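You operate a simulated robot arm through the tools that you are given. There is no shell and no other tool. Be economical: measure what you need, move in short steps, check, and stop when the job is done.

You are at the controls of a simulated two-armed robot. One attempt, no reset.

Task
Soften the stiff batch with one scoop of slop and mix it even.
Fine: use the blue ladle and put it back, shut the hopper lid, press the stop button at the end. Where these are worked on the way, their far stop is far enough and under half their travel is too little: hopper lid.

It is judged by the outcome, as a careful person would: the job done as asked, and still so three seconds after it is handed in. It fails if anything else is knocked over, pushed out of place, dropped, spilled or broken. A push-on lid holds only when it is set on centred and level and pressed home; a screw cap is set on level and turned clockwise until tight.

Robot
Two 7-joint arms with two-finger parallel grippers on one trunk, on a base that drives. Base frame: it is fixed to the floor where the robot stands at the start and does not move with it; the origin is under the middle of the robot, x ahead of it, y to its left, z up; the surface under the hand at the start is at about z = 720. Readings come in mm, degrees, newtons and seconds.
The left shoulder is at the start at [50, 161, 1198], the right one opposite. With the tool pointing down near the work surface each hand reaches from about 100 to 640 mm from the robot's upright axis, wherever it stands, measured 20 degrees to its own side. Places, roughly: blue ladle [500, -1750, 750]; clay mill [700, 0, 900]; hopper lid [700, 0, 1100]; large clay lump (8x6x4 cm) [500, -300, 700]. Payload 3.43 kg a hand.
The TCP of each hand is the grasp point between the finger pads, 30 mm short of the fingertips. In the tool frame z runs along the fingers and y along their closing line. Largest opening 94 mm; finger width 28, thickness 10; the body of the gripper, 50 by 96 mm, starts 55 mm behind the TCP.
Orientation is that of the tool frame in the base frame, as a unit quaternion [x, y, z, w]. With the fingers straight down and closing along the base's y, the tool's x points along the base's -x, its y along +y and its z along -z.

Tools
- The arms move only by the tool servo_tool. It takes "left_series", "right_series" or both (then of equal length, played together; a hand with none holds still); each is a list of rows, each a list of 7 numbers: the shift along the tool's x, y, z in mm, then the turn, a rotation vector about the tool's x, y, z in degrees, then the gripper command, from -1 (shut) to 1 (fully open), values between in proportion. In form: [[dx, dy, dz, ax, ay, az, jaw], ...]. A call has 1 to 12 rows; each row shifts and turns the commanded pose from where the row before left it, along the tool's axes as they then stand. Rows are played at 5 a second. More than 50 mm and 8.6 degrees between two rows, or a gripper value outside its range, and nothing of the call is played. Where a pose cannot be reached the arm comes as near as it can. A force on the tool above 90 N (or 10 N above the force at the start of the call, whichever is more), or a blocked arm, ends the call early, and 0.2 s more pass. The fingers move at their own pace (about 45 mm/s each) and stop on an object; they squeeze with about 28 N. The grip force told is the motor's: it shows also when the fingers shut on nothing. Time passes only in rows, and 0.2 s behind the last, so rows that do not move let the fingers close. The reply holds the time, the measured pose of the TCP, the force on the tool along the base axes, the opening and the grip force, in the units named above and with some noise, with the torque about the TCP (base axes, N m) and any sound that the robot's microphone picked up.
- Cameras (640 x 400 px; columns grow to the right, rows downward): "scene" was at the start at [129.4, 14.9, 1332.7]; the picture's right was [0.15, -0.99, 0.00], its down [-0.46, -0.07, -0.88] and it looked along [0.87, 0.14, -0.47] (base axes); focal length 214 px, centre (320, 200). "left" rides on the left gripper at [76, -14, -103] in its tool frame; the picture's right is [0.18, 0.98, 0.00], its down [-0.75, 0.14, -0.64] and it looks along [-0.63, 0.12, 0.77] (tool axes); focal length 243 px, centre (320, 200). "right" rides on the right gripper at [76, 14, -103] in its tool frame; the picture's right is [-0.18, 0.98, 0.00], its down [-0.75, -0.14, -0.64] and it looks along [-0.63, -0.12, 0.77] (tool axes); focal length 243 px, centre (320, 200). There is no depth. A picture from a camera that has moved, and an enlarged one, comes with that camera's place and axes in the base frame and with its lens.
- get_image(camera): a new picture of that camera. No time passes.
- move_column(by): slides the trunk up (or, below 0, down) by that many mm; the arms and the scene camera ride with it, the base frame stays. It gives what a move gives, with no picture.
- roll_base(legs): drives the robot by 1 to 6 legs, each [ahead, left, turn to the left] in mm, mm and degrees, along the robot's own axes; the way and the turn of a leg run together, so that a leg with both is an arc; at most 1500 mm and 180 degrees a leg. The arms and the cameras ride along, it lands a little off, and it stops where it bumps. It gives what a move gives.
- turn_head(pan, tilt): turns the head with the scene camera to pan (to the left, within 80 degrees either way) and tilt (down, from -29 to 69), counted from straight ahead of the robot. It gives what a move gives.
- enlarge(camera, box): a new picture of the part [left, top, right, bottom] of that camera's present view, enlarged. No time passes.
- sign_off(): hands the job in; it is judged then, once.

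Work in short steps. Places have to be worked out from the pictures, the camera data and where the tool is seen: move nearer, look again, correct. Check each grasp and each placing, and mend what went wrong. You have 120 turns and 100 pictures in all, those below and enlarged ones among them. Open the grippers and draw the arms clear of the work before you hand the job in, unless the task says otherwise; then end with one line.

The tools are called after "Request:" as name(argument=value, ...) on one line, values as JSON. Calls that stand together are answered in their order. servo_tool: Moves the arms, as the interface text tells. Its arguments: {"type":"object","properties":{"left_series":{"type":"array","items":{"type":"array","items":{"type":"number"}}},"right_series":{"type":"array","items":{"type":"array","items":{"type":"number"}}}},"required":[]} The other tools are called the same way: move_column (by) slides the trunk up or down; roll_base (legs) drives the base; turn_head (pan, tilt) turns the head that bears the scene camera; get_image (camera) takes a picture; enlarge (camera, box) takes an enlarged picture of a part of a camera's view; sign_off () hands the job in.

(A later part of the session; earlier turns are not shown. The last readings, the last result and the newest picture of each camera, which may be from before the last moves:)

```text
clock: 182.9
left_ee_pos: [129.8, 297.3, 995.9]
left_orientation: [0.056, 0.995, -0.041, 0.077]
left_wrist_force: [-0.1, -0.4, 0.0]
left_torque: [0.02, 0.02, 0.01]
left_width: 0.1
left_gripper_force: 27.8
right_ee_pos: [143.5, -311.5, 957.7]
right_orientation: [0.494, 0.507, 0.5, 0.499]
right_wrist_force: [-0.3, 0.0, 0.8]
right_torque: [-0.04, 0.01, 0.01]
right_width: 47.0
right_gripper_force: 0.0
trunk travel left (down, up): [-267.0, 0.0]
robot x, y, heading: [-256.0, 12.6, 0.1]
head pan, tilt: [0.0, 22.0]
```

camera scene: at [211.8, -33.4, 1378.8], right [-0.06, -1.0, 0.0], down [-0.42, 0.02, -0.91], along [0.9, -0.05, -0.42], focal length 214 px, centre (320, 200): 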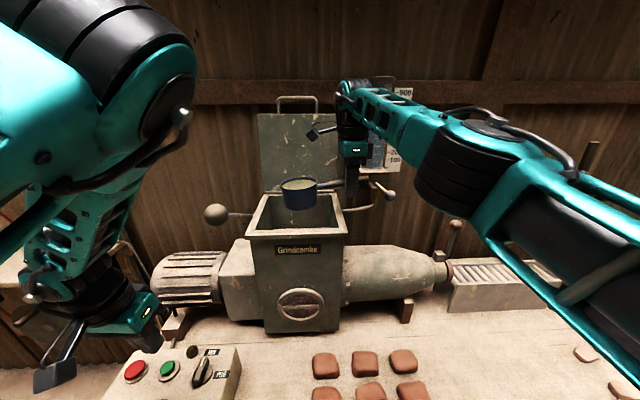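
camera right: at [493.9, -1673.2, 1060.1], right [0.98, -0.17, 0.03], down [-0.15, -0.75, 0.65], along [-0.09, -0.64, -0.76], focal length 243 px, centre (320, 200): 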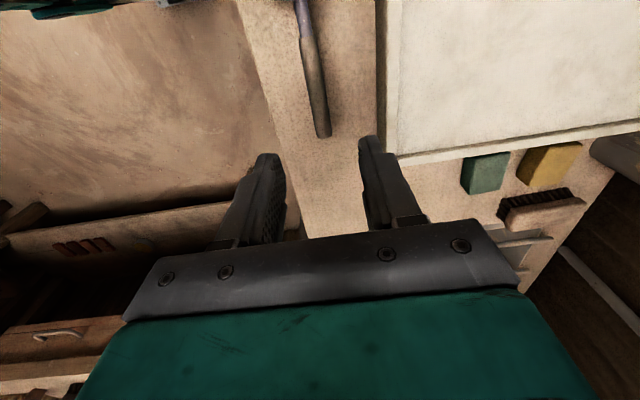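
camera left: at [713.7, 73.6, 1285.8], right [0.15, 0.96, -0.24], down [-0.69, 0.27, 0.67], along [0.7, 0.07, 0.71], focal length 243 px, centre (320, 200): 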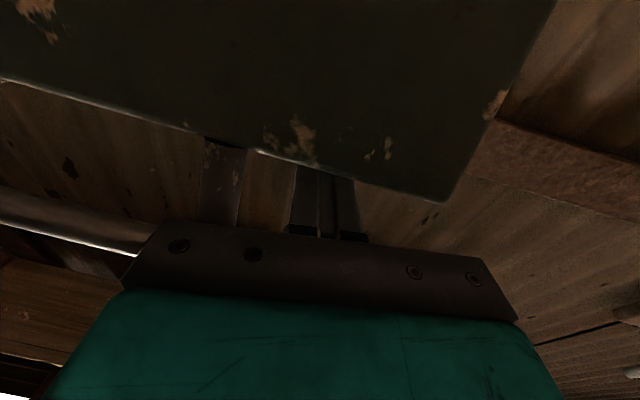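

Raise the right hand to handle height (z≈1375, y≈-25) and drive in.

Request:
servo_tool(right_series=[[26, 38, 15, 0, 0, 0, 0], [26, 38, 15, 0, 0, 0, 0], [26, 38, 15, 0, 0, 0, 0], [26, 38, 15, 0, 0, 0, 0], [26, 38, 15, 0, 0, 0, 0], [26, 38, 15, 0, 0, 0, 0], [26, 38, 15, 0, 0, 0, 0], [26, 38, 15, 0, 0, 0, 0], [26, 38, 15, 0, 0, 0, 0], [26, 38, 15, 0, 0, 0, 0], [26, 38, 15, 0, 0, 0, 0], [0, 0, 0, 0, 0, 0, 0]])

Request:
roll_base(legs=[[335, -10, 0]])

Request:
get_image(camera="right")

Request:
get_image(camera="scene")

```text
clock: 184.0
left_ee_pos: [130.2, 297.8, 995.4]
left_orientation: [0.056, 0.995, -0.041, 0.076]
left_wrist_force: [0.0, 0.3, -0.7]
left_torque: [0.0, 0.02, -0.02]
left_width: 0.2
left_gripper_force: 27.9
right_ee_pos: [199.9, -229.0, 1101.8]
right_orientation: [0.406, 0.593, 0.421, 0.553]
right_wrist_force: [0.4, -0.1, 0.3]
right_torque: [0.0, 0.04, 0.01]
right_width: 46.9
right_gripper_force: 0.1
right hand out of reach, approached as far as the arm can: row 5
trunk travel left (down, up): [-267.0, 0.0]
robot x, y, heading: [-253.0, 10.3, -0.0]
head pan, tilt: [0.0, 22.0]
stopped in row 5 (right hand): the arm was blocked; the commanded pose is now the measured one
```

```text
clock: 186.2
left_ee_pos: [462.6, 291.5, 996.1]
left_orientation: [0.052, 0.995, -0.04, 0.076]
left_wrist_force: [-0.3, 0.5, -0.1]
left_torque: [-0.04, -0.01, 0.03]
left_width: 0.1
left_gripper_force: 27.9
right_ee_pos: [537.2, -234.3, 1101.4]
right_orientation: [0.403, 0.594, 0.424, 0.552]
right_wrist_force: [-0.1, 0.8, 0.4]
right_torque: [0.0, -0.02, 0.02]
right_width: 46.7
right_gripper_force: 0.1
trunk travel left (down, up): [-267.0, 0.0]
robot x, y, heading: [74.4, 4.1, 0.6]
head pan, tilt: [0.0, 22.0]
```

```text
20 pictures are left
camera right: at [429.6, -161.9, 1094.8], right [0.03, 0.14, 0.99], down [-0.59, -0.8, 0.12], along [0.8, -0.59, 0.06], focal length 243 px, centre (320, 200)
```

right: 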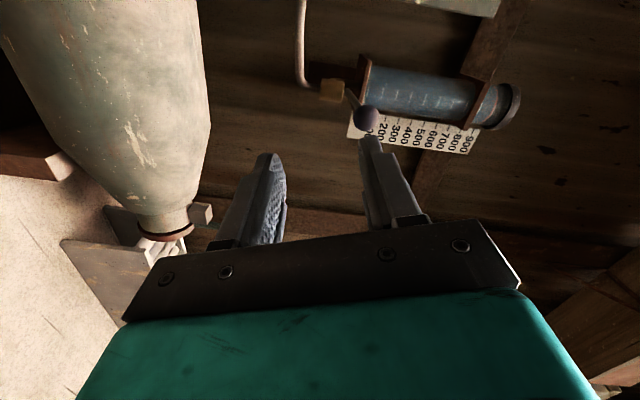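

```text
19 pictures are left
camera scene: at [210.5, 4.3, 1383.7], right [0.01, -1.0, 0.0], down [-0.38, 0.0, -0.93], along [0.93, 0.01, -0.38], focal length 214 px, centre (320, 200)
```

scene: 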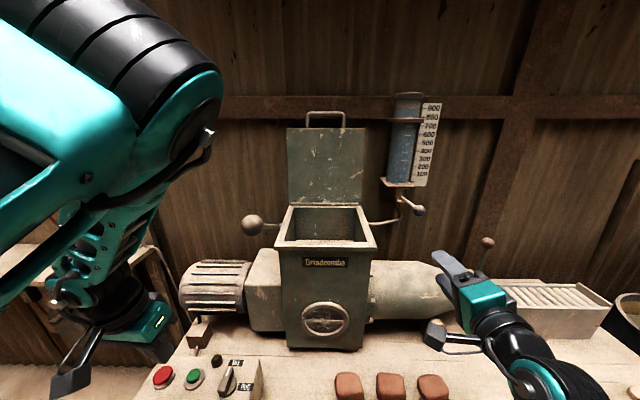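

The arm got cramped near the body; now it's out again. Correct the hand's roll, raise it, then move over to the handle line. (Clay is visible in the hopper, so the batch is in the mill.)

Request:
servo_tool(right_series=[[0, 0, 0, -0.4, -1.2, 6.2, 0], [0, 0, 0, -0.4, -1.2, 6.2, 0], [0, 0, 0, -0.4, -1.2, 6.2, 0], [0, 45, 5, 0, 0, 0, 0], [0, 45, 5, 0, 0, 0, 0], [0, 45, 5, 0, 0, 0, 0], [0, 45, 5, 0, 0, 0, 0], [0, 45, 5, 0, 0, 0, 0], [0, 45, 5, 0, 0, 0, 0], [0, 0, 0, 0, 0, 0, 0]])

Request:
servo_tool(right_series=[[42, 0, 10, 0, 0, 0, 0], [42, 0, 20, 0, 0, 0, 0], [42, 0, 20, 0, 0, 0, 0], [42, 0, 20, 0, 0, 0, 0], [42, 0, 20, 0, 0, 0, 0], [0, 0, 30, 0, 0, 0, 0], [0, 0, 0, 0, 0, 0, 0]])

Request:
get_image(camera="right")

```text
clock: 187.1
left_ee_pos: [461.9, 292.4, 996.3]
left_orientation: [0.053, 0.995, -0.041, 0.075]
left_wrist_force: [0.6, -0.4, -0.9]
left_torque: [-0.03, 0.01, -0.02]
left_width: 0.0
left_gripper_force: 28.4
right_ee_pos: [536.5, -246.9, 1101.7]
right_orientation: [0.45, 0.554, 0.455, 0.532]
right_wrist_force: [-0.1, -0.9, -0.1]
right_torque: [-0.01, 0.01, -0.01]
right_width: 47.0
right_gripper_force: 0.0
right hand out of reach, approached as far as the arm can: row 4
trunk travel left (down, up): [-267.0, 0.0]
robot x, y, heading: [81.4, 2.0, 0.4]
head pan, tilt: [0.0, 22.0]
stopped in row 4 (right hand): the arm was blocked; the commanded pose is now the measured one
```

```text
clock: 187.5
left_ee_pos: [462.4, 292.4, 995.9]
left_orientation: [0.053, 0.995, -0.04, 0.075]
left_wrist_force: [-0.1, -0.6, -0.4]
left_torque: [0.01, -0.01, -0.03]
left_width: 0.3
left_gripper_force: 27.9
right_ee_pos: [544.2, -232.1, 1094.3]
right_orientation: [0.351, 0.62, 0.382, 0.589]
right_wrist_force: [0.0, -0.4, 0.0]
right_torque: [-0.04, -0.01, -0.01]
right_width: 47.0
right_gripper_force: 0.1
right hand out of reach, approached as far as the arm can: row 2
trunk travel left (down, up): [-267.0, 0.0]
robot x, y, heading: [78.2, 1.7, 0.6]
head pan, tilt: [0.0, 22.0]
stopped in row 2 (right hand): the arm was blocked; the commanded pose is now the measured one
```

```text
18 pictures are left
camera right: at [437.6, -162.0, 1074.7], right [0.0, 0.29, 0.96], down [-0.59, -0.77, 0.23], along [0.8, -0.57, 0.17], focal length 243 px, centre (320, 200)
```

right: 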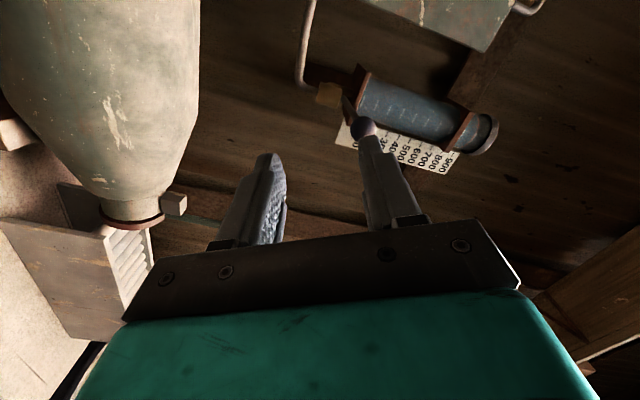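

The arm is at a joint limit in this posture. Swing the hand back to pointing down (as in the carry), from where the pitch-up over the hopper worked before.

Request:
servo_tool(right_series=[[0, 0, 0, 7.34, 1.57, 2.03, 0], [0, 0, 0, 7.34, 1.57, 2.03, 0], [0, 0, 0, 7.34, 1.57, 2.03, 0], [0, 0, 0, 7.34, 1.57, 2.03, 0], [0, 0, 0, 7.34, 1.57, 2.03, 0], [0, 0, 0, 7.34, 1.57, 2.03, 0], [0, 0, 0, 7.34, 1.57, 2.03, 0], [0, 0, 0, 7.34, 1.57, 2.03, 0], [0, 0, 0, 7.34, 1.57, 2.03, 0], [0, 0, 0, 7.34, 1.57, 2.03, 0], [0, 0, 0, 7.34, 1.57, 2.03, 0], [0, 0, 0, 7.34, 1.57, 2.03, 0]])

Request:
servo_tool(right_series=[[0, 10, -30, 0, 0, 0, 0], [0, 10, -40, 0, 0, 0, 0], [0, 10, -30, 0, 0, 0, 0], [0, 10, 0, 0, 0, 0, 0], [25, 20, 0, 0, 0, 0, 0], [25, 20, 0, 0, 0, 0, 0], [25, 20, 0, 0, 0, 0, 0], [25, 20, 0, 0, 0, 0, 0], [0, 15, 0, 0, 0, 0, 0], [0, 0, 0, 0, 0, 0, 0]])

```text
clock: 188.0
left_ee_pos: [461.3, 292.4, 995.1]
left_orientation: [0.053, 0.995, -0.04, 0.075]
left_wrist_force: [-0.6, -0.3, 0.5]
left_torque: [-0.01, -0.01, 0.0]
left_width: 0.0
left_gripper_force: 28.1
right_ee_pos: [541.3, -279.5, 1097.5]
right_orientation: [0.304, 0.699, 0.248, 0.598]
right_wrist_force: [0.8, 0.1, -0.1]
right_torque: [0.0, 0.0, 0.04]
right_width: 46.9
right_gripper_force: 0.0
right hand out of reach, approached as far as the arm can: row 2
trunk travel left (down, up): [-267.0, 0.0]
robot x, y, heading: [78.9, 1.8, 0.4]
head pan, tilt: [0.0, 22.0]
stopped in row 2 (right hand): the arm was blocked; the commanded pose is now the measured one
```

```text
clock: 189.1
left_ee_pos: [460.8, 292.6, 997.0]
left_orientation: [0.052, 0.995, -0.039, 0.075]
left_wrist_force: [-0.1, 0.5, -0.3]
left_torque: [0.01, 0.0, -0.03]
left_width: 0.0
left_gripper_force: 27.9
right_ee_pos: [511.1, -285.7, 1107.8]
right_orientation: [0.203, 0.738, 0.145, 0.626]
right_wrist_force: [0.1, -0.2, 0.1]
right_torque: [0.01, -0.01, 0.0]
right_width: 47.1
right_gripper_force: 0.2
right hand out of reach, approached as far as the arm can: row 2, 3, 4, 5
trunk travel left (down, up): [-267.0, 0.0]
robot x, y, heading: [73.6, 3.5, 0.5]
head pan, tilt: [0.0, 22.0]
stopped in row 5 (right hand): the arm was blocked; the commanded pose is now the measured one
```

Still blocked; look at the right arm's posture.

Request:
turn_head(pan=-45, tilt=45)

Request:
get_image(camera="scene")

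```text
clock: 190.2
left_ee_pos: [461.5, 292.2, 996.2]
left_orientation: [0.052, 0.995, -0.04, 0.076]
left_wrist_force: [0.0, -1.1, 0.7]
left_torque: [0.02, 0.04, -0.05]
left_width: 0.0
left_gripper_force: 28.0
right_ee_pos: [510.2, -285.4, 1108.2]
right_orientation: [0.203, 0.739, 0.145, 0.626]
right_wrist_force: [0.8, -0.6, 0.3]
right_torque: [0.0, 0.02, 0.02]
right_width: 46.7
right_gripper_force: 0.1
trunk travel left (down, up): [-267.0, 0.0]
robot x, y, heading: [79.7, 4.6, 0.6]
head pan, tilt: [-45.0, 45.0]
```

```text
17 pictures are left
camera scene: at [175.1, -53.2, 1348.4], right [-0.7, -0.71, 0.0], down [-0.5, 0.49, -0.71], along [0.51, -0.5, -0.71], focal length 214 px, centre (320, 200)
```

scene: 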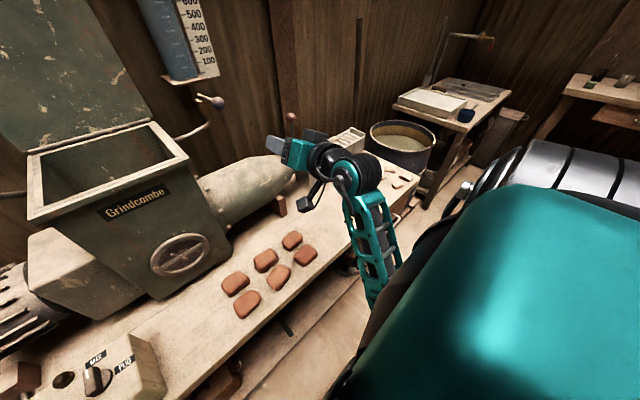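

The elbow hangs low against the table edge. Back the base off, turn the hand down again in free space, then raise and carry it in that posture.

Request:
roll_base(legs=[[-300, 0, -0.5]])

Request:
servo_tool(right_series=[[0, 0, 0, 5.88, 3.67, 4.08, 0], [0, 0, 0, 5.88, 3.67, 4.08, 0], [0, 0, 0, 5.88, 3.67, 4.08, 0], [0, 0, 0, 5.88, 3.67, 4.08, 0], [0, 0, 0, 5.88, 3.67, 4.08, 0], [0, 0, 0, 5.88, 3.67, 4.08, 0], [0, 0, 0, 5.88, 3.67, 4.08, 0], [0, 0, 0, 5.88, 3.67, 4.08, 0], [0, 0, 0, 5.88, 3.67, 4.08, 0], [0, 0, 0, 5.88, 3.67, 4.08, 0], [0, 0, 0, 5.88, 3.67, 4.08, 0], [0, 0, 0, 5.88, 3.67, 4.08, 0]])

Request:
servo_tool(right_series=[[20, 15, -20, 0, 0, 0, 0], [20, 15, -20, 0, 0, 0, 0], [20, 15, -20, 0, 0, 0, 0], [20, 15, -20, 0, 0, 0, 0], [20, 15, -20, 0, 0, 0, 0], [20, 15, 0, 0, 0, 0, 0], [20, 15, 0, 0, 0, 0, 0], [0, 0, 0, 0, 0, 0, 0]])

```text
clock: 192.3
left_ee_pos: [160.6, 288.1, 995.0]
left_orientation: [0.058, 0.995, -0.04, 0.077]
left_wrist_force: [-0.9, 0.6, 0.2]
left_torque: [0.03, -0.03, 0.0]
left_width: 0.2
left_gripper_force: 28.8
right_ee_pos: [202.8, -291.3, 1108.7]
right_orientation: [0.209, 0.737, 0.141, 0.627]
right_wrist_force: [-0.1, -0.1, 0.0]
right_torque: [-0.04, 0.0, -0.01]
right_width: 47.0
right_gripper_force: 0.1
trunk travel left (down, up): [-267.0, 0.0]
robot x, y, heading: [-227.9, 4.1, -0.2]
head pan, tilt: [-45.0, 45.0]
```

```text
clock: 192.8
left_ee_pos: [161.1, 286.4, 996.2]
left_orientation: [0.06, 0.994, -0.041, 0.076]
left_wrist_force: [0.0, 0.2, 0.2]
left_torque: [0.0, 0.01, 0.0]
left_width: 0.0
left_gripper_force: 27.9
right_ee_pos: [193.1, -318.0, 1096.0]
right_orientation: [0.184, 0.762, 0.074, 0.617]
right_wrist_force: [-0.1, 0.0, 0.8]
right_torque: [-0.01, -0.02, 0.0]
right_width: 47.0
right_gripper_force: 0.1
right hand out of reach, approached as far as the arm can: row 1, 2
trunk travel left (down, up): [-267.0, 0.0]
robot x, y, heading: [-226.7, 0.8, -0.3]
head pan, tilt: [-45.0, 45.0]
stopped in row 2 (right hand): the arm was blocked; the commanded pose is now the measured one
```

```text
clock: 194.6
left_ee_pos: [161.6, 286.2, 995.2]
left_orientation: [0.059, 0.995, -0.04, 0.076]
left_wrist_force: [0.8, 0.5, -0.7]
left_torque: [-0.02, -0.03, -0.02]
left_width: 0.1
left_gripper_force: 28.1
right_ee_pos: [119.2, -281.1, 982.4]
right_orientation: [0.184, 0.762, 0.078, 0.616]
right_wrist_force: [0.3, 0.6, 0.3]
right_torque: [-0.01, 0.02, -0.01]
right_width: 46.8
right_gripper_force: 0.1
right hand out of reach, approached as far as the arm can: row 1, 2, 3, 4, 5, 6, 7
trunk travel left (down, up): [-267.0, 0.0]
robot x, y, heading: [-226.5, 1.0, -0.2]
head pan, tilt: [-45.0, 45.0]
```

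Move the hand forward into free space and turn it to the plain starting orientation (fingers down).

Request:
servo_tool(right_series=[[0, 0, 35, 0, 0, 0, 0], [0, 0, 35, 0.97, 7.68, -2.29, 0], [0, 0, 30, 0.97, 7.68, -2.29, 0], [0, 0, 0, 0.97, 7.68, -2.29, 0], [0, 0, 0, 0.97, 7.68, -2.29, 0], [0, 0, 0, 0.97, 7.68, -2.29, 0], [0, 0, 0, 0.97, 7.68, -2.29, 0], [0, 0, 0, 0.97, 7.68, -2.29, 0], [0, 0, 0, 0.97, 7.68, -2.29, 0], [0, 0, 0, 0.97, 7.68, -2.29, 0], [0, 0, 0, 0.97, 7.68, -2.29, 0], [0, 0, 0, 0, 0, 0, 0]])

```text
clock: 197.2
left_ee_pos: [162.3, 285.5, 995.7]
left_orientation: [0.058, 0.995, -0.04, 0.076]
left_wrist_force: [-0.8, 0.8, 0.0]
left_torque: [0.02, 0.05, 0.0]
left_width: 0.0
left_gripper_force: 28.0
right_ee_pos: [202.2, -305.9, 957.4]
right_orientation: [0.002, 1.0, -0.002, -0.002]
right_wrist_force: [0.0, 0.1, -0.5]
right_torque: [-0.02, 0.0, 0.01]
right_width: 46.9
right_gripper_force: 0.2
right hand out of reach, approached as far as the arm can: row 1, 2, 3
trunk travel left (down, up): [-267.0, 0.0]
robot x, y, heading: [-227.0, 4.0, -0.3]
head pan, tilt: [-45.0, 45.0]
```

Good, clean pose. Reproduce the start sequence that worked: go to the start position, pitch forward, then roll 90°.

Request:
move_column(by=-42)

Request:
servo_tool(right_series=[[-9, 35, -17, 0, 0, 0, 0], [-9, 35, -17, 0, 0, 0, 0], [-9, 35, -17, 0, 0, 0, 0], [-9, 35, -17, 0, 0, 0, 0], [-9, 35, -17, 0, 0, 0, 0], [0, 0, 0, 0, 0, 0, 0]])

Request:
servo_tool(right_series=[[0, 0, 0, 0, -8.5, 0, 0], [0, 0, 0, 0, -8.5, 0, 0], [0, 0, 0, 0, -8.5, 0, 0], [0, 0, 0, 0, -8.5, 0, 0], [0, 0, 0, 0, -8.5, 0, 0], [0, 0, 0, 0, -8.5, 0, 0], [0, 0, 0, 0, -8.5, 0, 0], [0, 0, 0, 0, -8.5, 0, 0], [0, 0, 0, 0, -8.5, 0, 0], [0, 0, 0, 0, -8.5, 0, 0], [0, 0, 0, 0, -5, 0, 0], [0, 0, 0, 0, 0, 0, 0]])

Request:
servo_tool(right_series=[[-15, 0, -5, 0, 0, 8.5, 0], [0, 0, -5, 0, 0, 8.5, 0], [0, 0, -5, 0, 0, 8.5, 0], [0, 0, 0, 0, 0, 8.5, 0], [0, 0, 0, 0, 0, 8.5, 0], [0, 0, 0, 0, 0, 8.5, 0], [0, 0, 0, 0, 0, 8.5, 0], [0, 0, 0, 0, 0, 8.5, 0], [0, 0, 0, 0, 0, 8.5, 0], [0, 0, 0, 0, 0, 8.5, 0], [0, 0, 0, 0, 0, 5, 0], [0, 0, 0, 0, 0, 0, 0]])

```text
clock: 198.0
left_ee_pos: [161.6, 287.6, 954.2]
left_orientation: [0.059, 0.995, -0.04, 0.075]
left_wrist_force: [0.5, 0.6, 0.9]
left_torque: [-0.02, -0.01, -0.03]
left_width: 0.0
left_gripper_force: 27.5
right_ee_pos: [202.4, -304.9, 914.8]
right_orientation: [0.002, 1.0, -0.002, 0.001]
right_wrist_force: [0.5, -0.4, -0.5]
right_torque: [0.04, -0.02, 0.01]
right_width: 47.0
right_gripper_force: 0.1
trunk travel left (down, up): [-225.0, 42.0]
robot x, y, heading: [-226.1, 1.2, -0.3]
head pan, tilt: [-45.0, 45.0]
```

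```text
clock: 199.4
left_ee_pos: [160.5, 285.4, 953.7]
left_orientation: [0.058, 0.995, -0.041, 0.076]
left_wrist_force: [-0.8, 0.8, -0.1]
left_torque: [0.01, 0.02, 0.0]
left_width: 0.0
left_gripper_force: 28.2
right_ee_pos: [248.0, -132.6, 1001.2]
right_orientation: [0.003, 1.0, -0.002, -0.001]
right_wrist_force: [0.4, -0.1, -0.4]
right_torque: [-0.01, -0.02, 0.01]
right_width: 46.9
right_gripper_force: 0.1
trunk travel left (down, up): [-225.0, 42.0]
robot x, y, heading: [-230.3, 1.8, -0.2]
head pan, tilt: [-45.0, 45.0]
```

```text
clock: 202.0
left_ee_pos: [162.2, 286.7, 954.0]
left_orientation: [0.059, 0.995, -0.039, 0.075]
left_wrist_force: [0.3, 0.6, -0.2]
left_torque: [-0.04, 0.03, 0.01]
left_width: 0.0
left_gripper_force: 27.8
right_ee_pos: [234.1, -65.2, 1038.6]
right_orientation: [0.002, 0.708, -0.004, 0.707]
right_wrist_force: [-0.7, 0.4, 0.1]
right_torque: [0.02, 0.01, -0.01]
right_width: 47.1
right_gripper_force: 0.1
right hand out of reach, approached as far as the arm can: row 8, 9, 10, 11
trunk travel left (down, up): [-225.0, 42.0]
robot x, y, heading: [-225.3, 2.6, -0.1]
head pan, tilt: [-45.0, 45.0]
```

```text
clock: 204.6
left_ee_pos: [161.3, 285.8, 953.3]
left_orientation: [0.058, 0.995, -0.04, 0.075]
left_wrist_force: [0.4, 0.6, -0.2]
left_torque: [0.0, 0.0, -0.02]
left_width: 0.0
left_gripper_force: 27.5
right_ee_pos: [220.2, -64.8, 1054.4]
right_orientation: [0.501, 0.499, 0.498, 0.501]
right_wrist_force: [0.2, 0.5, 0.4]
right_torque: [0.0, 0.02, -0.02]
right_width: 47.1
right_gripper_force: 0.0
trunk travel left (down, up): [-225.0, 42.0]
robot x, y, heading: [-225.8, -2.0, -0.1]
head pan, tilt: [-45.0, 45.0]
```

The forward-rolled pose is back. Raise it to handle height in free space, then drive in and look.

Request:
servo_tool(right_series=[[6, 38, 22, 0, 0, 0, 0], [6, 38, 22, 0, 0, 0, 0], [6, 38, 22, 0, 0, 0, 0], [6, 40, 22, 0, 0, 0, 0], [6, 40, 22, 0, 0, 0, 0], [6, 40, 22, 0, 0, 0, 0], [6, 40, 22, 0, 0, 0, 0], [0, 43, 10, 0, 0, 0, 0], [0, 0, 0, 0, 0, 0, 0]])

Request:
turn_head(pan=0, tilt=22)

Request:
roll_base(legs=[[312, 0, 0]])

Request:
get_image(camera="right")

Request:
get_image(camera="scene")

```text
clock: 206.6
left_ee_pos: [161.1, 286.7, 953.8]
left_orientation: [0.059, 0.995, -0.041, 0.075]
left_wrist_force: [0.5, 0.4, -0.4]
left_torque: [-0.01, 0.0, -0.02]
left_width: 0.0
left_gripper_force: 28.0
right_ee_pos: [386.0, -22.2, 1375.0]
right_orientation: [0.501, 0.5, 0.498, 0.501]
right_wrist_force: [0.8, -0.4, 0.4]
right_torque: [0.02, 0.02, -0.02]
right_width: 47.0
right_gripper_force: 0.1
trunk travel left (down, up): [-225.0, 42.0]
robot x, y, heading: [-224.4, 1.7, -0.2]
head pan, tilt: [-45.0, 45.0]
```

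```text
clock: 207.8
left_ee_pos: [161.5, 286.2, 952.8]
left_orientation: [0.058, 0.995, -0.039, 0.075]
left_wrist_force: [0.6, 0.0, -0.4]
left_torque: [-0.01, -0.05, 0.01]
left_width: 0.1
left_gripper_force: 27.8
right_ee_pos: [386.5, -22.1, 1375.1]
right_orientation: [0.501, 0.5, 0.497, 0.502]
right_wrist_force: [-0.3, 0.3, 0.0]
right_torque: [-0.01, -0.03, 0.01]
right_width: 47.0
right_gripper_force: 0.1
trunk travel left (down, up): [-225.0, 42.0]
robot x, y, heading: [-228.7, 3.3, -0.5]
head pan, tilt: [0.0, 22.0]
```

```text
clock: 209.8
left_ee_pos: [466.9, 284.1, 953.5]
left_orientation: [0.06, 0.994, -0.041, 0.076]
left_wrist_force: [0.6, -0.2, 0.6]
left_torque: [-0.04, 0.03, 0.02]
left_width: 0.1
left_gripper_force: 28.3
right_ee_pos: [691.8, -25.1, 1375.0]
right_orientation: [0.502, 0.499, 0.497, 0.502]
right_wrist_force: [0.4, -0.1, -0.2]
right_torque: [0.0, -0.01, 0.02]
right_width: 47.2
right_gripper_force: 0.1
trunk travel left (down, up): [-225.0, 42.0]
robot x, y, heading: [80.3, 4.2, -0.5]
head pan, tilt: [0.0, 22.0]
```

```text
16 pictures are left
camera right: at [589.7, 52.7, 1389.3], right [0.0, -0.18, 0.98], down [-0.65, -0.75, -0.14], along [0.76, -0.64, -0.12], focal length 243 px, centre (320, 200)
```

right: 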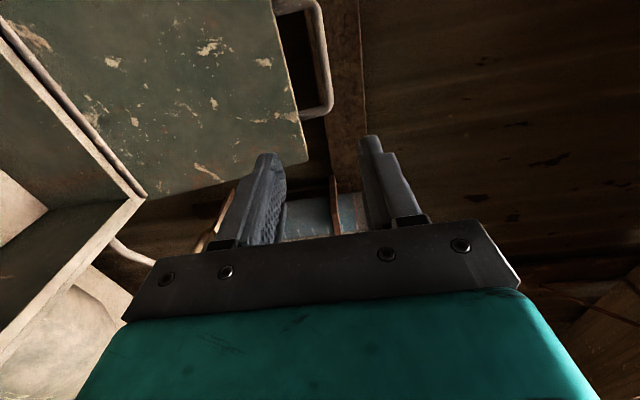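

```text
15 pictures are left
camera scene: at [211.4, -0.4, 1341.7], right [-0.01, -1.0, 0.0], down [-0.38, 0.0, -0.93], along [0.93, -0.01, -0.38], focal length 214 px, centre (320, 200)
```

scene: 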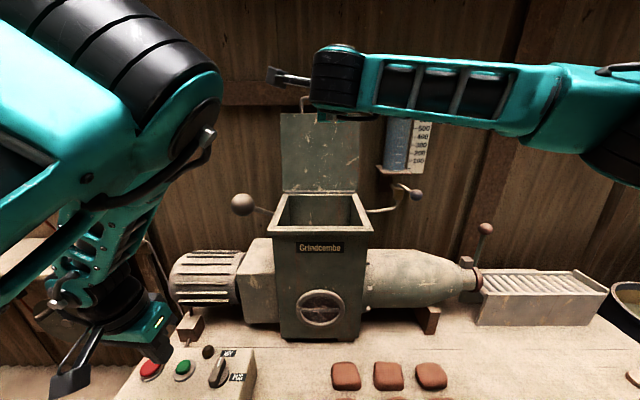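

The handle bar stands at x≈900, z≈1379. Gain reach: trunk up 42 (hand compensated), base 17 mm ahead, then advance with the jaws astride the bar.

Request:
move_column(by=42)

Request:
roll_base(legs=[[16, 0, 0.4]])

Request:
servo_tool(right_series=[[-10, -19, 20, 0, 0, 0, 0], [-7, -19, 30, 0, 0, 0, 0], [0, 0, 40, 0, 0, 0, 0], [0, 0, 40, 0, 0, 0, 0], [0, 0, 30, 0, 0, 0, 0], [0, 0, 15, 0, 0, 0, 0], [0, 0, 10, 0, 0, 0, 0], [0, 0, 0, 0, 0, 0, 0]])

Request:
get_image(camera="right")

```text
clock: 210.7
left_ee_pos: [468.4, 283.1, 996.2]
left_orientation: [0.061, 0.994, -0.041, 0.076]
left_wrist_force: [0.1, 0.0, -0.2]
left_torque: [0.03, -0.01, 0.01]
left_width: 0.1
left_gripper_force: 28.4
right_ee_pos: [691.7, -25.2, 1417.9]
right_orientation: [0.502, 0.499, 0.497, 0.503]
right_wrist_force: [-0.1, -1.1, 0.6]
right_torque: [0.0, 0.02, 0.01]
right_width: 46.7
right_gripper_force: 0.1
trunk travel left (down, up): [-267.0, 0.0]
robot x, y, heading: [82.8, -1.0, -0.6]
head pan, tilt: [0.0, 22.0]
```

```text
clock: 211.4
left_ee_pos: [482.4, 285.9, 995.4]
left_orientation: [0.057, 0.995, -0.041, 0.076]
left_wrist_force: [0.6, -0.1, 0.4]
left_torque: [0.0, 0.0, -0.03]
left_width: 0.0
left_gripper_force: 28.1
right_ee_pos: [708.7, -21.1, 1417.7]
right_orientation: [0.5, 0.501, 0.498, 0.501]
right_wrist_force: [-0.1, 0.3, -0.8]
right_torque: [0.0, 0.0, -0.03]
right_width: 46.9
right_gripper_force: 0.1
trunk travel left (down, up): [-267.0, 0.0]
robot x, y, heading: [96.5, -3.2, -0.2]
head pan, tilt: [0.0, 22.0]
```

```text
clock: 213.2
left_ee_pos: [482.3, 285.4, 995.8]
left_orientation: [0.057, 0.995, -0.041, 0.076]
left_wrist_force: [0.0, 0.1, -0.6]
left_torque: [0.0, 0.01, 0.0]
left_width: 0.2
left_gripper_force: 28.4
right_ee_pos: [883.5, -39.0, 1379.3]
right_orientation: [0.5, 0.501, 0.499, 0.501]
right_wrist_force: [-1.4, 0.7, -0.1]
right_torque: [-0.02, -0.01, -0.01]
right_width: 47.1
right_gripper_force: 0.0
right hand out of reach, approached as far as the arm can: row 7
trunk travel left (down, up): [-267.0, 0.0]
robot x, y, heading: [97.2, -2.2, 0.1]
head pan, tilt: [0.0, 22.0]
```

```text
14 pictures are left
camera right: at [780.7, 38.0, 1393.3], right [0.0, -0.18, 0.98], down [-0.64, -0.75, -0.14], along [0.77, -0.63, -0.12], focal length 243 px, centre (320, 200)
```

right: 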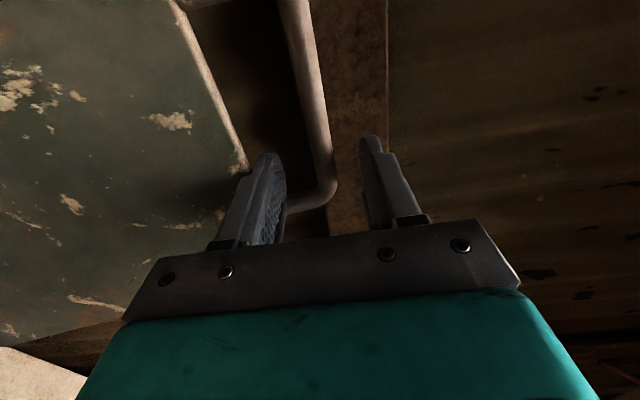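

The bar is just within the fingertips. Shift 8 mm left and close.

Request:
servo_tool(right_series=[[8, 0, 0, 0, 0, 0, 0], [0, 0, 5, 0, 0, 0, -1], [0, 0, 0, 0, 0, 0, -1], [0, 0, 0, 0, 0, 0, -1], [0, 0, 0, 0, 0, 0, -1]])

```text
clock: 214.4
left_ee_pos: [480.2, 285.8, 995.6]
left_orientation: [0.058, 0.995, -0.04, 0.076]
left_wrist_force: [0.9, 0.4, 0.1]
left_torque: [0.01, 0.01, 0.04]
left_width: 0.0
left_gripper_force: 27.9
right_ee_pos: [881.9, -32.8, 1381.4]
right_orientation: [0.498, 0.5, 0.5, 0.503]
right_wrist_force: [4.2, -0.7, 15.3]
right_torque: [-0.65, -0.4, 0.21]
right_width: 11.7
right_gripper_force: 45.1
right hand out of reach, approached as far as the arm can: row 2
trunk travel left (down, up): [-267.0, 0.0]
robot x, y, heading: [93.1, -1.9, 0.1]
head pan, tilt: [0.0, 22.0]
```

Something is pinched at the tips (11.7 mm). Pull back gently 70 mm and look.

Request:
servo_tool(right_series=[[0, 0, -8, 0, 0, 0, -1], [0, 0, -10, 0, 0, 0, -1], [0, 0, -15, 0, 0, 0, -1], [0, 0, -15, 0, 0, 0, -1], [0, -1, -15, 0, 0, 0, -1], [0, -2, -15, 0, 0, 0, -1], [0, 0, 0, 0, 0, 0, -1]])

Request:
get_image(camera="right")

```text
clock: 216.0
left_ee_pos: [479.1, 286.9, 996.9]
left_orientation: [0.057, 0.995, -0.04, 0.077]
left_wrist_force: [-0.3, -0.2, 0.0]
left_torque: [0.01, -0.01, -0.04]
left_width: 0.0
left_gripper_force: 27.9
right_ee_pos: [800.8, -32.6, 1384.6]
right_orientation: [0.496, 0.497, 0.501, 0.506]
right_wrist_force: [-3.5, 0.2, 25.1]
right_torque: [-0.67, -0.54, -0.06]
right_width: 11.4
right_gripper_force: 45.1
trunk travel left (down, up): [-267.0, 0.0]
robot x, y, heading: [95.5, -1.8, -0.2]
head pan, tilt: [0.0, 22.0]
```

```text
13 pictures are left
camera right: at [698.1, 44.4, 1396.9], right [-0.01, -0.18, 0.98], down [-0.64, -0.75, -0.15], along [0.77, -0.63, -0.1], focal length 243 px, centre (320, 200)
```

right: 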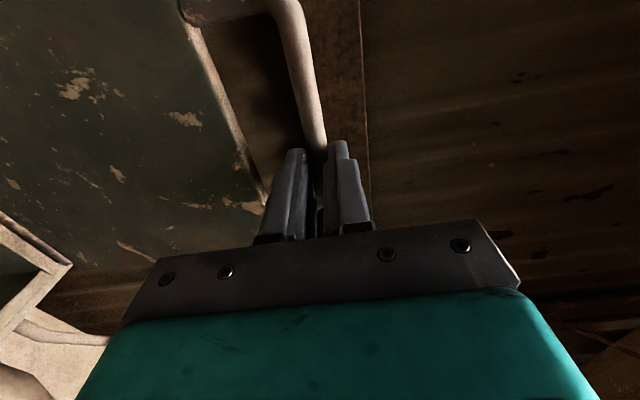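

The lid follows (about 83°). Loosen to ~26 mm, seat the bar a bit deeper, then follow the closing arc to ~40°.

Request:
servo_tool(right_series=[[0, 0, 0, 0, 0, 0, -0.6], [0, 0, 8, 0, 0, 0, -0.45], [0, 0, 4, 0, 0, 0, -0.45], [0, -7, -35, 0, 0, 0, -0.45], [0, -11, -32, 0, 0, 0, -0.45], [0, -15, -30, 0, 0, 0, -0.45], [0, -17, -26, 0, 0, 0, -0.45], [0, -20, -24, 0, 0, 0, -0.45], [0, -20, -18, 0, 0, 0, -0.45], [0, 0, 0, 0, 0, 0, -0.45]])

Request:
get_image(camera="right")

```text
clock: 218.2
left_ee_pos: [477.9, 287.7, 997.5]
left_orientation: [0.057, 0.994, -0.041, 0.078]
left_wrist_force: [0.2, 0.7, -0.2]
left_torque: [0.02, -0.03, 0.01]
left_width: 0.0
left_gripper_force: 27.8
right_ee_pos: [646.5, -34.0, 1290.8]
right_orientation: [0.496, 0.5, 0.503, 0.502]
right_wrist_force: [-18.8, 7.7, 14.3]
right_torque: [-0.35, -0.34, -0.11]
right_width: 34.2
right_gripper_force: 7.1
trunk travel left (down, up): [-267.0, 0.0]
robot x, y, heading: [93.9, 0.5, -0.0]
head pan, tilt: [0.0, 22.0]
```

```text
12 pictures are left
camera right: at [543.9, 43.4, 1303.9], right [-0.01, -0.18, 0.98], down [-0.64, -0.76, -0.14], along [0.77, -0.63, -0.11], focal length 243 px, centre (320, 200)
```

right: 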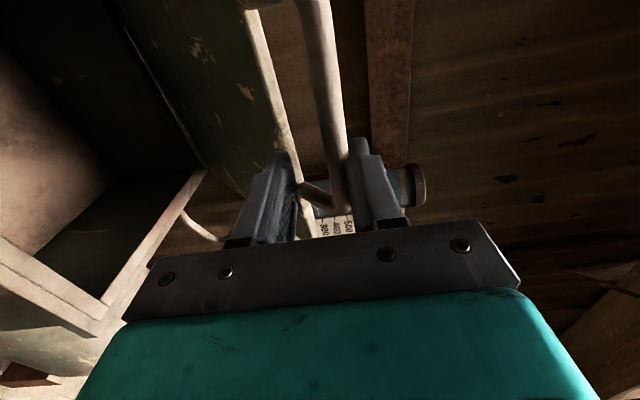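

The lid is at ~40°. Ease back 8 mm, open slightly, and follow down to closed.

Request:
servo_tool(right_series=[[0, 0, -8, 0, 0, 0, -0.25], [4, -19, -15, 0, 0, 0, -0.25], [4, -20, -12, 0, 0, 0, -0.25], [4, -20, -9, 0, 0, 0, -0.25], [0, -21, -7, 0, 0, 0, -0.25], [0, -21, -6, 0, 0, 0, -0.25], [0, -21, -4, 0, 0, 0, -0.25], [0, -21, -2, 0, 0, 0, -0.25], [0, -21, 0, 0, 0, 0, -0.25], [0, -15, 0, 0, 0, 0, -0.25], [0, 0, 0, 0, 0, 0, -0.25]])

Request:
get_image(camera="scene")

```text
clock: 220.6
left_ee_pos: [481.1, 286.7, 995.8]
left_orientation: [0.057, 0.995, -0.04, 0.075]
left_wrist_force: [0.0, 0.1, 0.3]
left_torque: [-0.02, 0.01, 0.06]
left_width: 0.0
left_gripper_force: 27.7
right_ee_pos: [589.1, -20.0, 1107.8]
right_orientation: [0.5, 0.5, 0.498, 0.501]
right_wrist_force: [0.0, 0.3, -0.2]
right_torque: [0.02, -0.03, -0.04]
right_width: 35.2
right_gripper_force: 0.0
trunk travel left (down, up): [-267.0, 0.0]
robot x, y, heading: [92.8, -0.3, -0.1]
head pan, tilt: [0.0, 22.0]
```

```text
11 pictures are left
camera scene: at [227.1, 0.4, 1383.8], right [0.0, -1.0, 0.0], down [-0.37, 0.0, -0.93], along [0.93, 0.0, -0.37], focal length 214 px, centre (320, 200)
```

scene: 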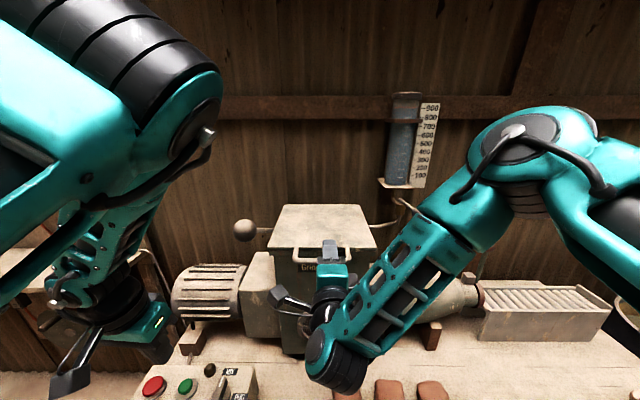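

The lid is down. Withdraw the right hand, and level the left hand (shut) above the green START button, judged at [519,300,816].

Request:
servo_tool(right_series=[[0, 0, -20, 0, 0, 0, 0], [0, 0, -30, 0, 0, 0, 0], [0, 0, -30, 0, 0, 0, 0], [0, 0, -30, 0, 0, 0, 0], [0, 0, 0, 0, 0, 0, 0]], left_series=[[0, 0, 0, -2.3, 4.4, -3.3, -1], [0, 0, 0, -2.3, 4.4, -3.3, -1], [-19, 7, 36, 0, 0, 0, -1], [-19, 6, 40, 0, 0, 0, -1], [0, 0, 30, 0, 0, 0, -1]])

Request:
get_image(camera="left")

Request:
get_image(camera="scene")

```text
clock: 221.8
left_ee_pos: [522.8, 309.8, 891.3]
left_orientation: [0.0, 1.0, 0.001, 0.0]
left_wrist_force: [-0.1, 0.4, -0.2]
left_torque: [0.0, 0.02, -0.01]
left_width: 0.0
left_gripper_force: 28.2
left hand out of reach, approached as far as the arm can: row 1, 2
right_ee_pos: [480.2, -22.7, 1108.3]
right_orientation: [0.5, 0.5, 0.498, 0.502]
right_wrist_force: [0.1, 0.0, 0.1]
right_torque: [-0.01, -0.02, -0.01]
right_width: 47.1
right_gripper_force: 0.1
trunk travel left (down, up): [-267.0, 0.0]
robot x, y, heading: [94.9, -2.4, 0.2]
head pan, tilt: [0.0, 22.0]
```

```text
10 pictures are left
camera left: at [446.2, 295.5, 993.9], right [-0.18, 0.98, 0.0], down [0.76, 0.14, 0.64], along [0.63, 0.12, -0.77], focal length 243 px, centre (320, 200)
```

left: 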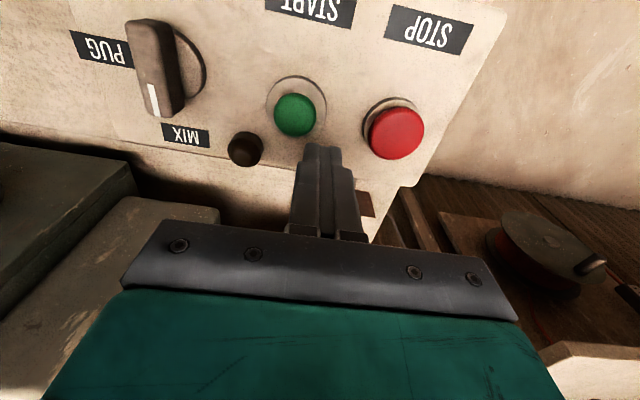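

```text
9 pictures are left
camera scene: at [227.6, 0.3, 1383.7], right [0.0, -1.0, 0.0], down [-0.38, 0.0, -0.93], along [0.93, 0.0, -0.38], focal length 214 px, centre (320, 200)
```

scene: 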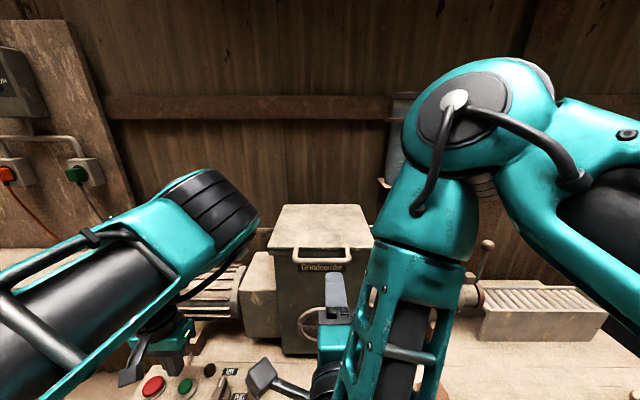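

Refined: START ≈[513,290,820], STOP ≈[512,367,820]; mode pointer at MIX, lid shut. Line up over START and press.

Request:
servo_tool(left_series=[[10, -20, 0, 0, 0, 0, -1], [0, 0, 20, 0, 0, 0, -1], [0, 0, 12, 0, 0, 0, -1], [0, 0, 5, 0, 0, 0, -1], [0, 0, 4, 0, 0, 0, -1], [0, 0, 4, 0, 0, 0, -1], [0, 0, 0, 0, 0, 0, -1]])

```text
clock: 223.4
left_ee_pos: [511.8, 289.6, 855.0]
left_orientation: [-0.001, 1.0, 0.006, 0.008]
left_wrist_force: [-18.0, 1.5, 77.7]
left_torque: [-0.04, 1.3, -0.1]
left_width: 0.2
left_gripper_force: 28.2
right_ee_pos: [474.0, -24.9, 1110.8]
right_orientation: [0.499, 0.498, 0.501, 0.502]
right_wrist_force: [0.8, 0.4, 0.4]
right_torque: [-0.01, -0.03, 0.01]
right_width: 47.0
right_gripper_force: 0.1
trunk travel left (down, up): [-267.0, 0.0]
robot x, y, heading: [92.5, -0.7, 0.3]
head pan, tilt: [0.0, 22.0]
heard: click
```

A click was heard. Lift off and listen for the motor.

Request:
servo_tool(left_series=[[0, 0, -15, 0, 0, 0, -1], [0, 0, -20, 0, 0, 0, -1], [0, 0, -15, 0, 0, 0, -1], [0, 0, 0, 0, 0, 0, -1], [0, 0, 0, 0, 0, 0, -1], [0, 0, 0, 0, 0, 0, -1]])

Request:
get_image(camera="left")

```text
clock: 224.8
left_ee_pos: [513.1, 288.0, 895.6]
left_orientation: [0.0, 1.0, 0.0, -0.001]
left_wrist_force: [-0.5, 0.4, 0.1]
left_torque: [0.0, 0.05, 0.03]
left_width: 0.0
left_gripper_force: 27.9
right_ee_pos: [479.9, -23.1, 1108.0]
right_orientation: [0.499, 0.501, 0.499, 0.502]
right_wrist_force: [-0.5, -0.3, -0.3]
right_torque: [-0.02, 0.0, -0.03]
right_width: 47.1
right_gripper_force: 0.0
trunk travel left (down, up): [-267.0, 0.0]
robot x, y, heading: [97.9, 3.0, -0.1]
head pan, tilt: [0.0, 22.0]
```

```text
8 pictures are left
camera left: at [436.2, 273.1, 998.3], right [-0.18, 0.98, 0.0], down [0.76, 0.14, 0.64], along [0.63, 0.12, -0.77], focal length 243 px, centre (320, 200)
```

left: 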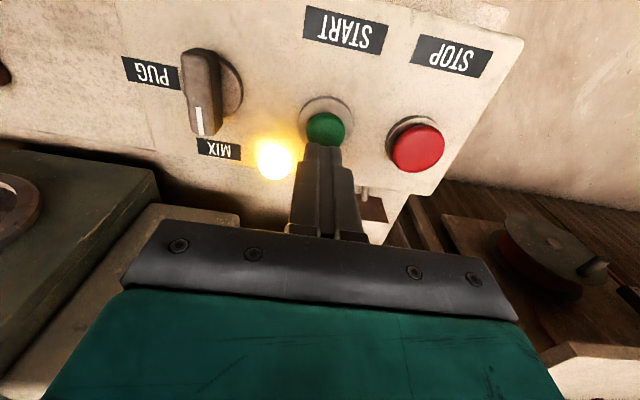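

The running lamp is lit: it is mixing. Let it run; move the right hand aside to see the sight glass.

Request:
servo_tool(right_series=[[-40, 0, 0, 0, 0, 0, 0], [-40, 0, 0, 0, 0, 0, 0], [-40, 0, 0, 0, 0, 0, 0], [-40, 0, 0, 0, 0, 0, 0], [0, 0, 0, 0, 0, 0, 0], [0, 0, 0, 0, 0, 0, 0], [0, 0, 0, 0, 0, 0, 0], [0, 0, 0, 0, 0, 0, 0], [0, 0, 0, 0, 0, 0, 0], [0, 0, 0, 0, 0, 0, 0], [0, 0, 0, 0, 0, 0, 0], [0, 0, 0, 0, 0, 0, 0]])

Request:
servo_tool(left_series=[[0, 0, 0, 0, 0, 0, -1], [0, 0, 0, 0, 0, 0, -1], [0, 0, 0, 0, 0, 0, -1], [0, 0, 0, 0, 0, 0, -1], [0, 0, 0, 0, 0, 0, -1], [0, 0, 0, 0, 0, 0, -1], [0, 0, 0, 0, 0, 0, -1], [0, 0, 0, 0, 0, 0, -1], [0, 0, 0, 0, 0, 0, -1], [0, 0, 0, 0, 0, 0, -1], [0, 0, 0, 0, 0, 0, -1], [0, 0, 0, 0, 0, 0, -1]])

Request:
enlarge(camera="scene", box=[240, 190, 400, 370])

```text
clock: 227.4
left_ee_pos: [512.2, 287.7, 894.0]
left_orientation: [0.0, 1.0, 0.0, -0.001]
left_wrist_force: [0.3, 0.4, 0.2]
left_torque: [0.01, 0.01, 0.03]
left_width: 0.0
left_gripper_force: 27.9
right_ee_pos: [497.9, -116.6, 1133.7]
right_orientation: [0.501, 0.5, 0.497, 0.501]
right_wrist_force: [0.1, -1.0, 0.3]
right_torque: [0.0, 0.02, 0.0]
right_width: 46.8
right_gripper_force: 0.1
right hand out of reach, approached as far as the arm can: row 2, 3, 4
trunk travel left (down, up): [-267.0, 0.0]
robot x, y, heading: [92.7, 3.4, -0.1]
head pan, tilt: [0.0, 22.0]
```

```text
clock: 230.0
left_ee_pos: [512.0, 287.2, 895.4]
left_orientation: [0.0, 1.0, 0.0, -0.001]
left_wrist_force: [-0.3, 0.4, 0.3]
left_torque: [0.01, 0.02, 0.01]
left_width: 0.3
left_gripper_force: 28.3
right_ee_pos: [498.3, -115.3, 1133.5]
right_orientation: [0.501, 0.501, 0.498, 0.501]
right_wrist_force: [-0.4, -0.3, 0.1]
right_torque: [0.01, -0.03, 0.03]
right_width: 46.9
right_gripper_force: 0.0
trunk travel left (down, up): [-267.0, 0.0]
robot x, y, heading: [94.5, -1.5, -0.0]
head pan, tilt: [0.0, 22.0]
```

```text
2.22 times, centred on (320, 280) of scene
camera zoom: at [227.1, 0.4, 1383.8], right [0.0, -1.0, 0.0], down [-0.37, 0.0, -0.93], along [0.93, 0.0, -0.37], focal length 477 px, centre (320, 22)
```

zoom: 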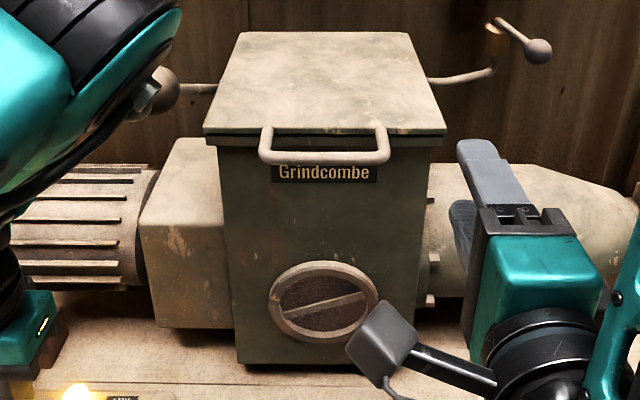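

Lid fully shut. Zoom tightly on the sight glass to judge evenness after some more time.

Request:
servo_tool(left_series=[[0, 0, 0, 0, 0, 0, -1], [0, 0, 0, 0, 0, 0, -1], [0, 0, 0, 0, 0, 0, -1], [0, 0, 0, 0, 0, 0, -1], [0, 0, 0, 0, 0, 0, -1], [0, 0, 0, 0, 0, 0, -1], [0, 0, 0, 0, 0, 0, -1], [0, 0, 0, 0, 0, 0, -1], [0, 0, 0, 0, 0, 0, -1], [0, 0, 0, 0, 0, 0, -1], [0, 0, 0, 0, 0, 0, -1], [0, 0, 0, 0, 0, 0, -1]])

Request:
enlarge(camera="scene", box=[300, 300, 345, 350])

```text
clock: 232.6
left_ee_pos: [512.1, 287.6, 894.9]
left_orientation: [0.0, 1.0, 0.0, -0.001]
left_wrist_force: [0.2, 0.9, -0.5]
left_torque: [-0.04, 0.01, 0.0]
left_width: 0.0
left_gripper_force: 27.8
right_ee_pos: [498.4, -117.1, 1132.9]
right_orientation: [0.5, 0.501, 0.498, 0.501]
right_wrist_force: [0.8, 0.2, -1.0]
right_torque: [-0.03, -0.03, 0.02]
right_width: 46.8
right_gripper_force: 0.1
trunk travel left (down, up): [-267.0, 0.0]
robot x, y, heading: [95.1, 1.1, -0.0]
head pan, tilt: [0.0, 22.0]
```

```text
8.00 times, centred on (322, 325) of scene
camera zoom: at [227.1, 0.4, 1383.8], right [0.0, -1.0, 0.0], down [-0.37, 0.0, -0.93], along [0.93, 0.0, -0.37], focal length 1716 px, centre (300, -800)
```

zoom: 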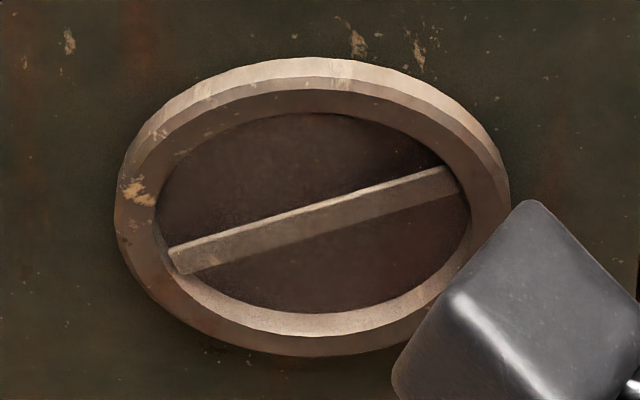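

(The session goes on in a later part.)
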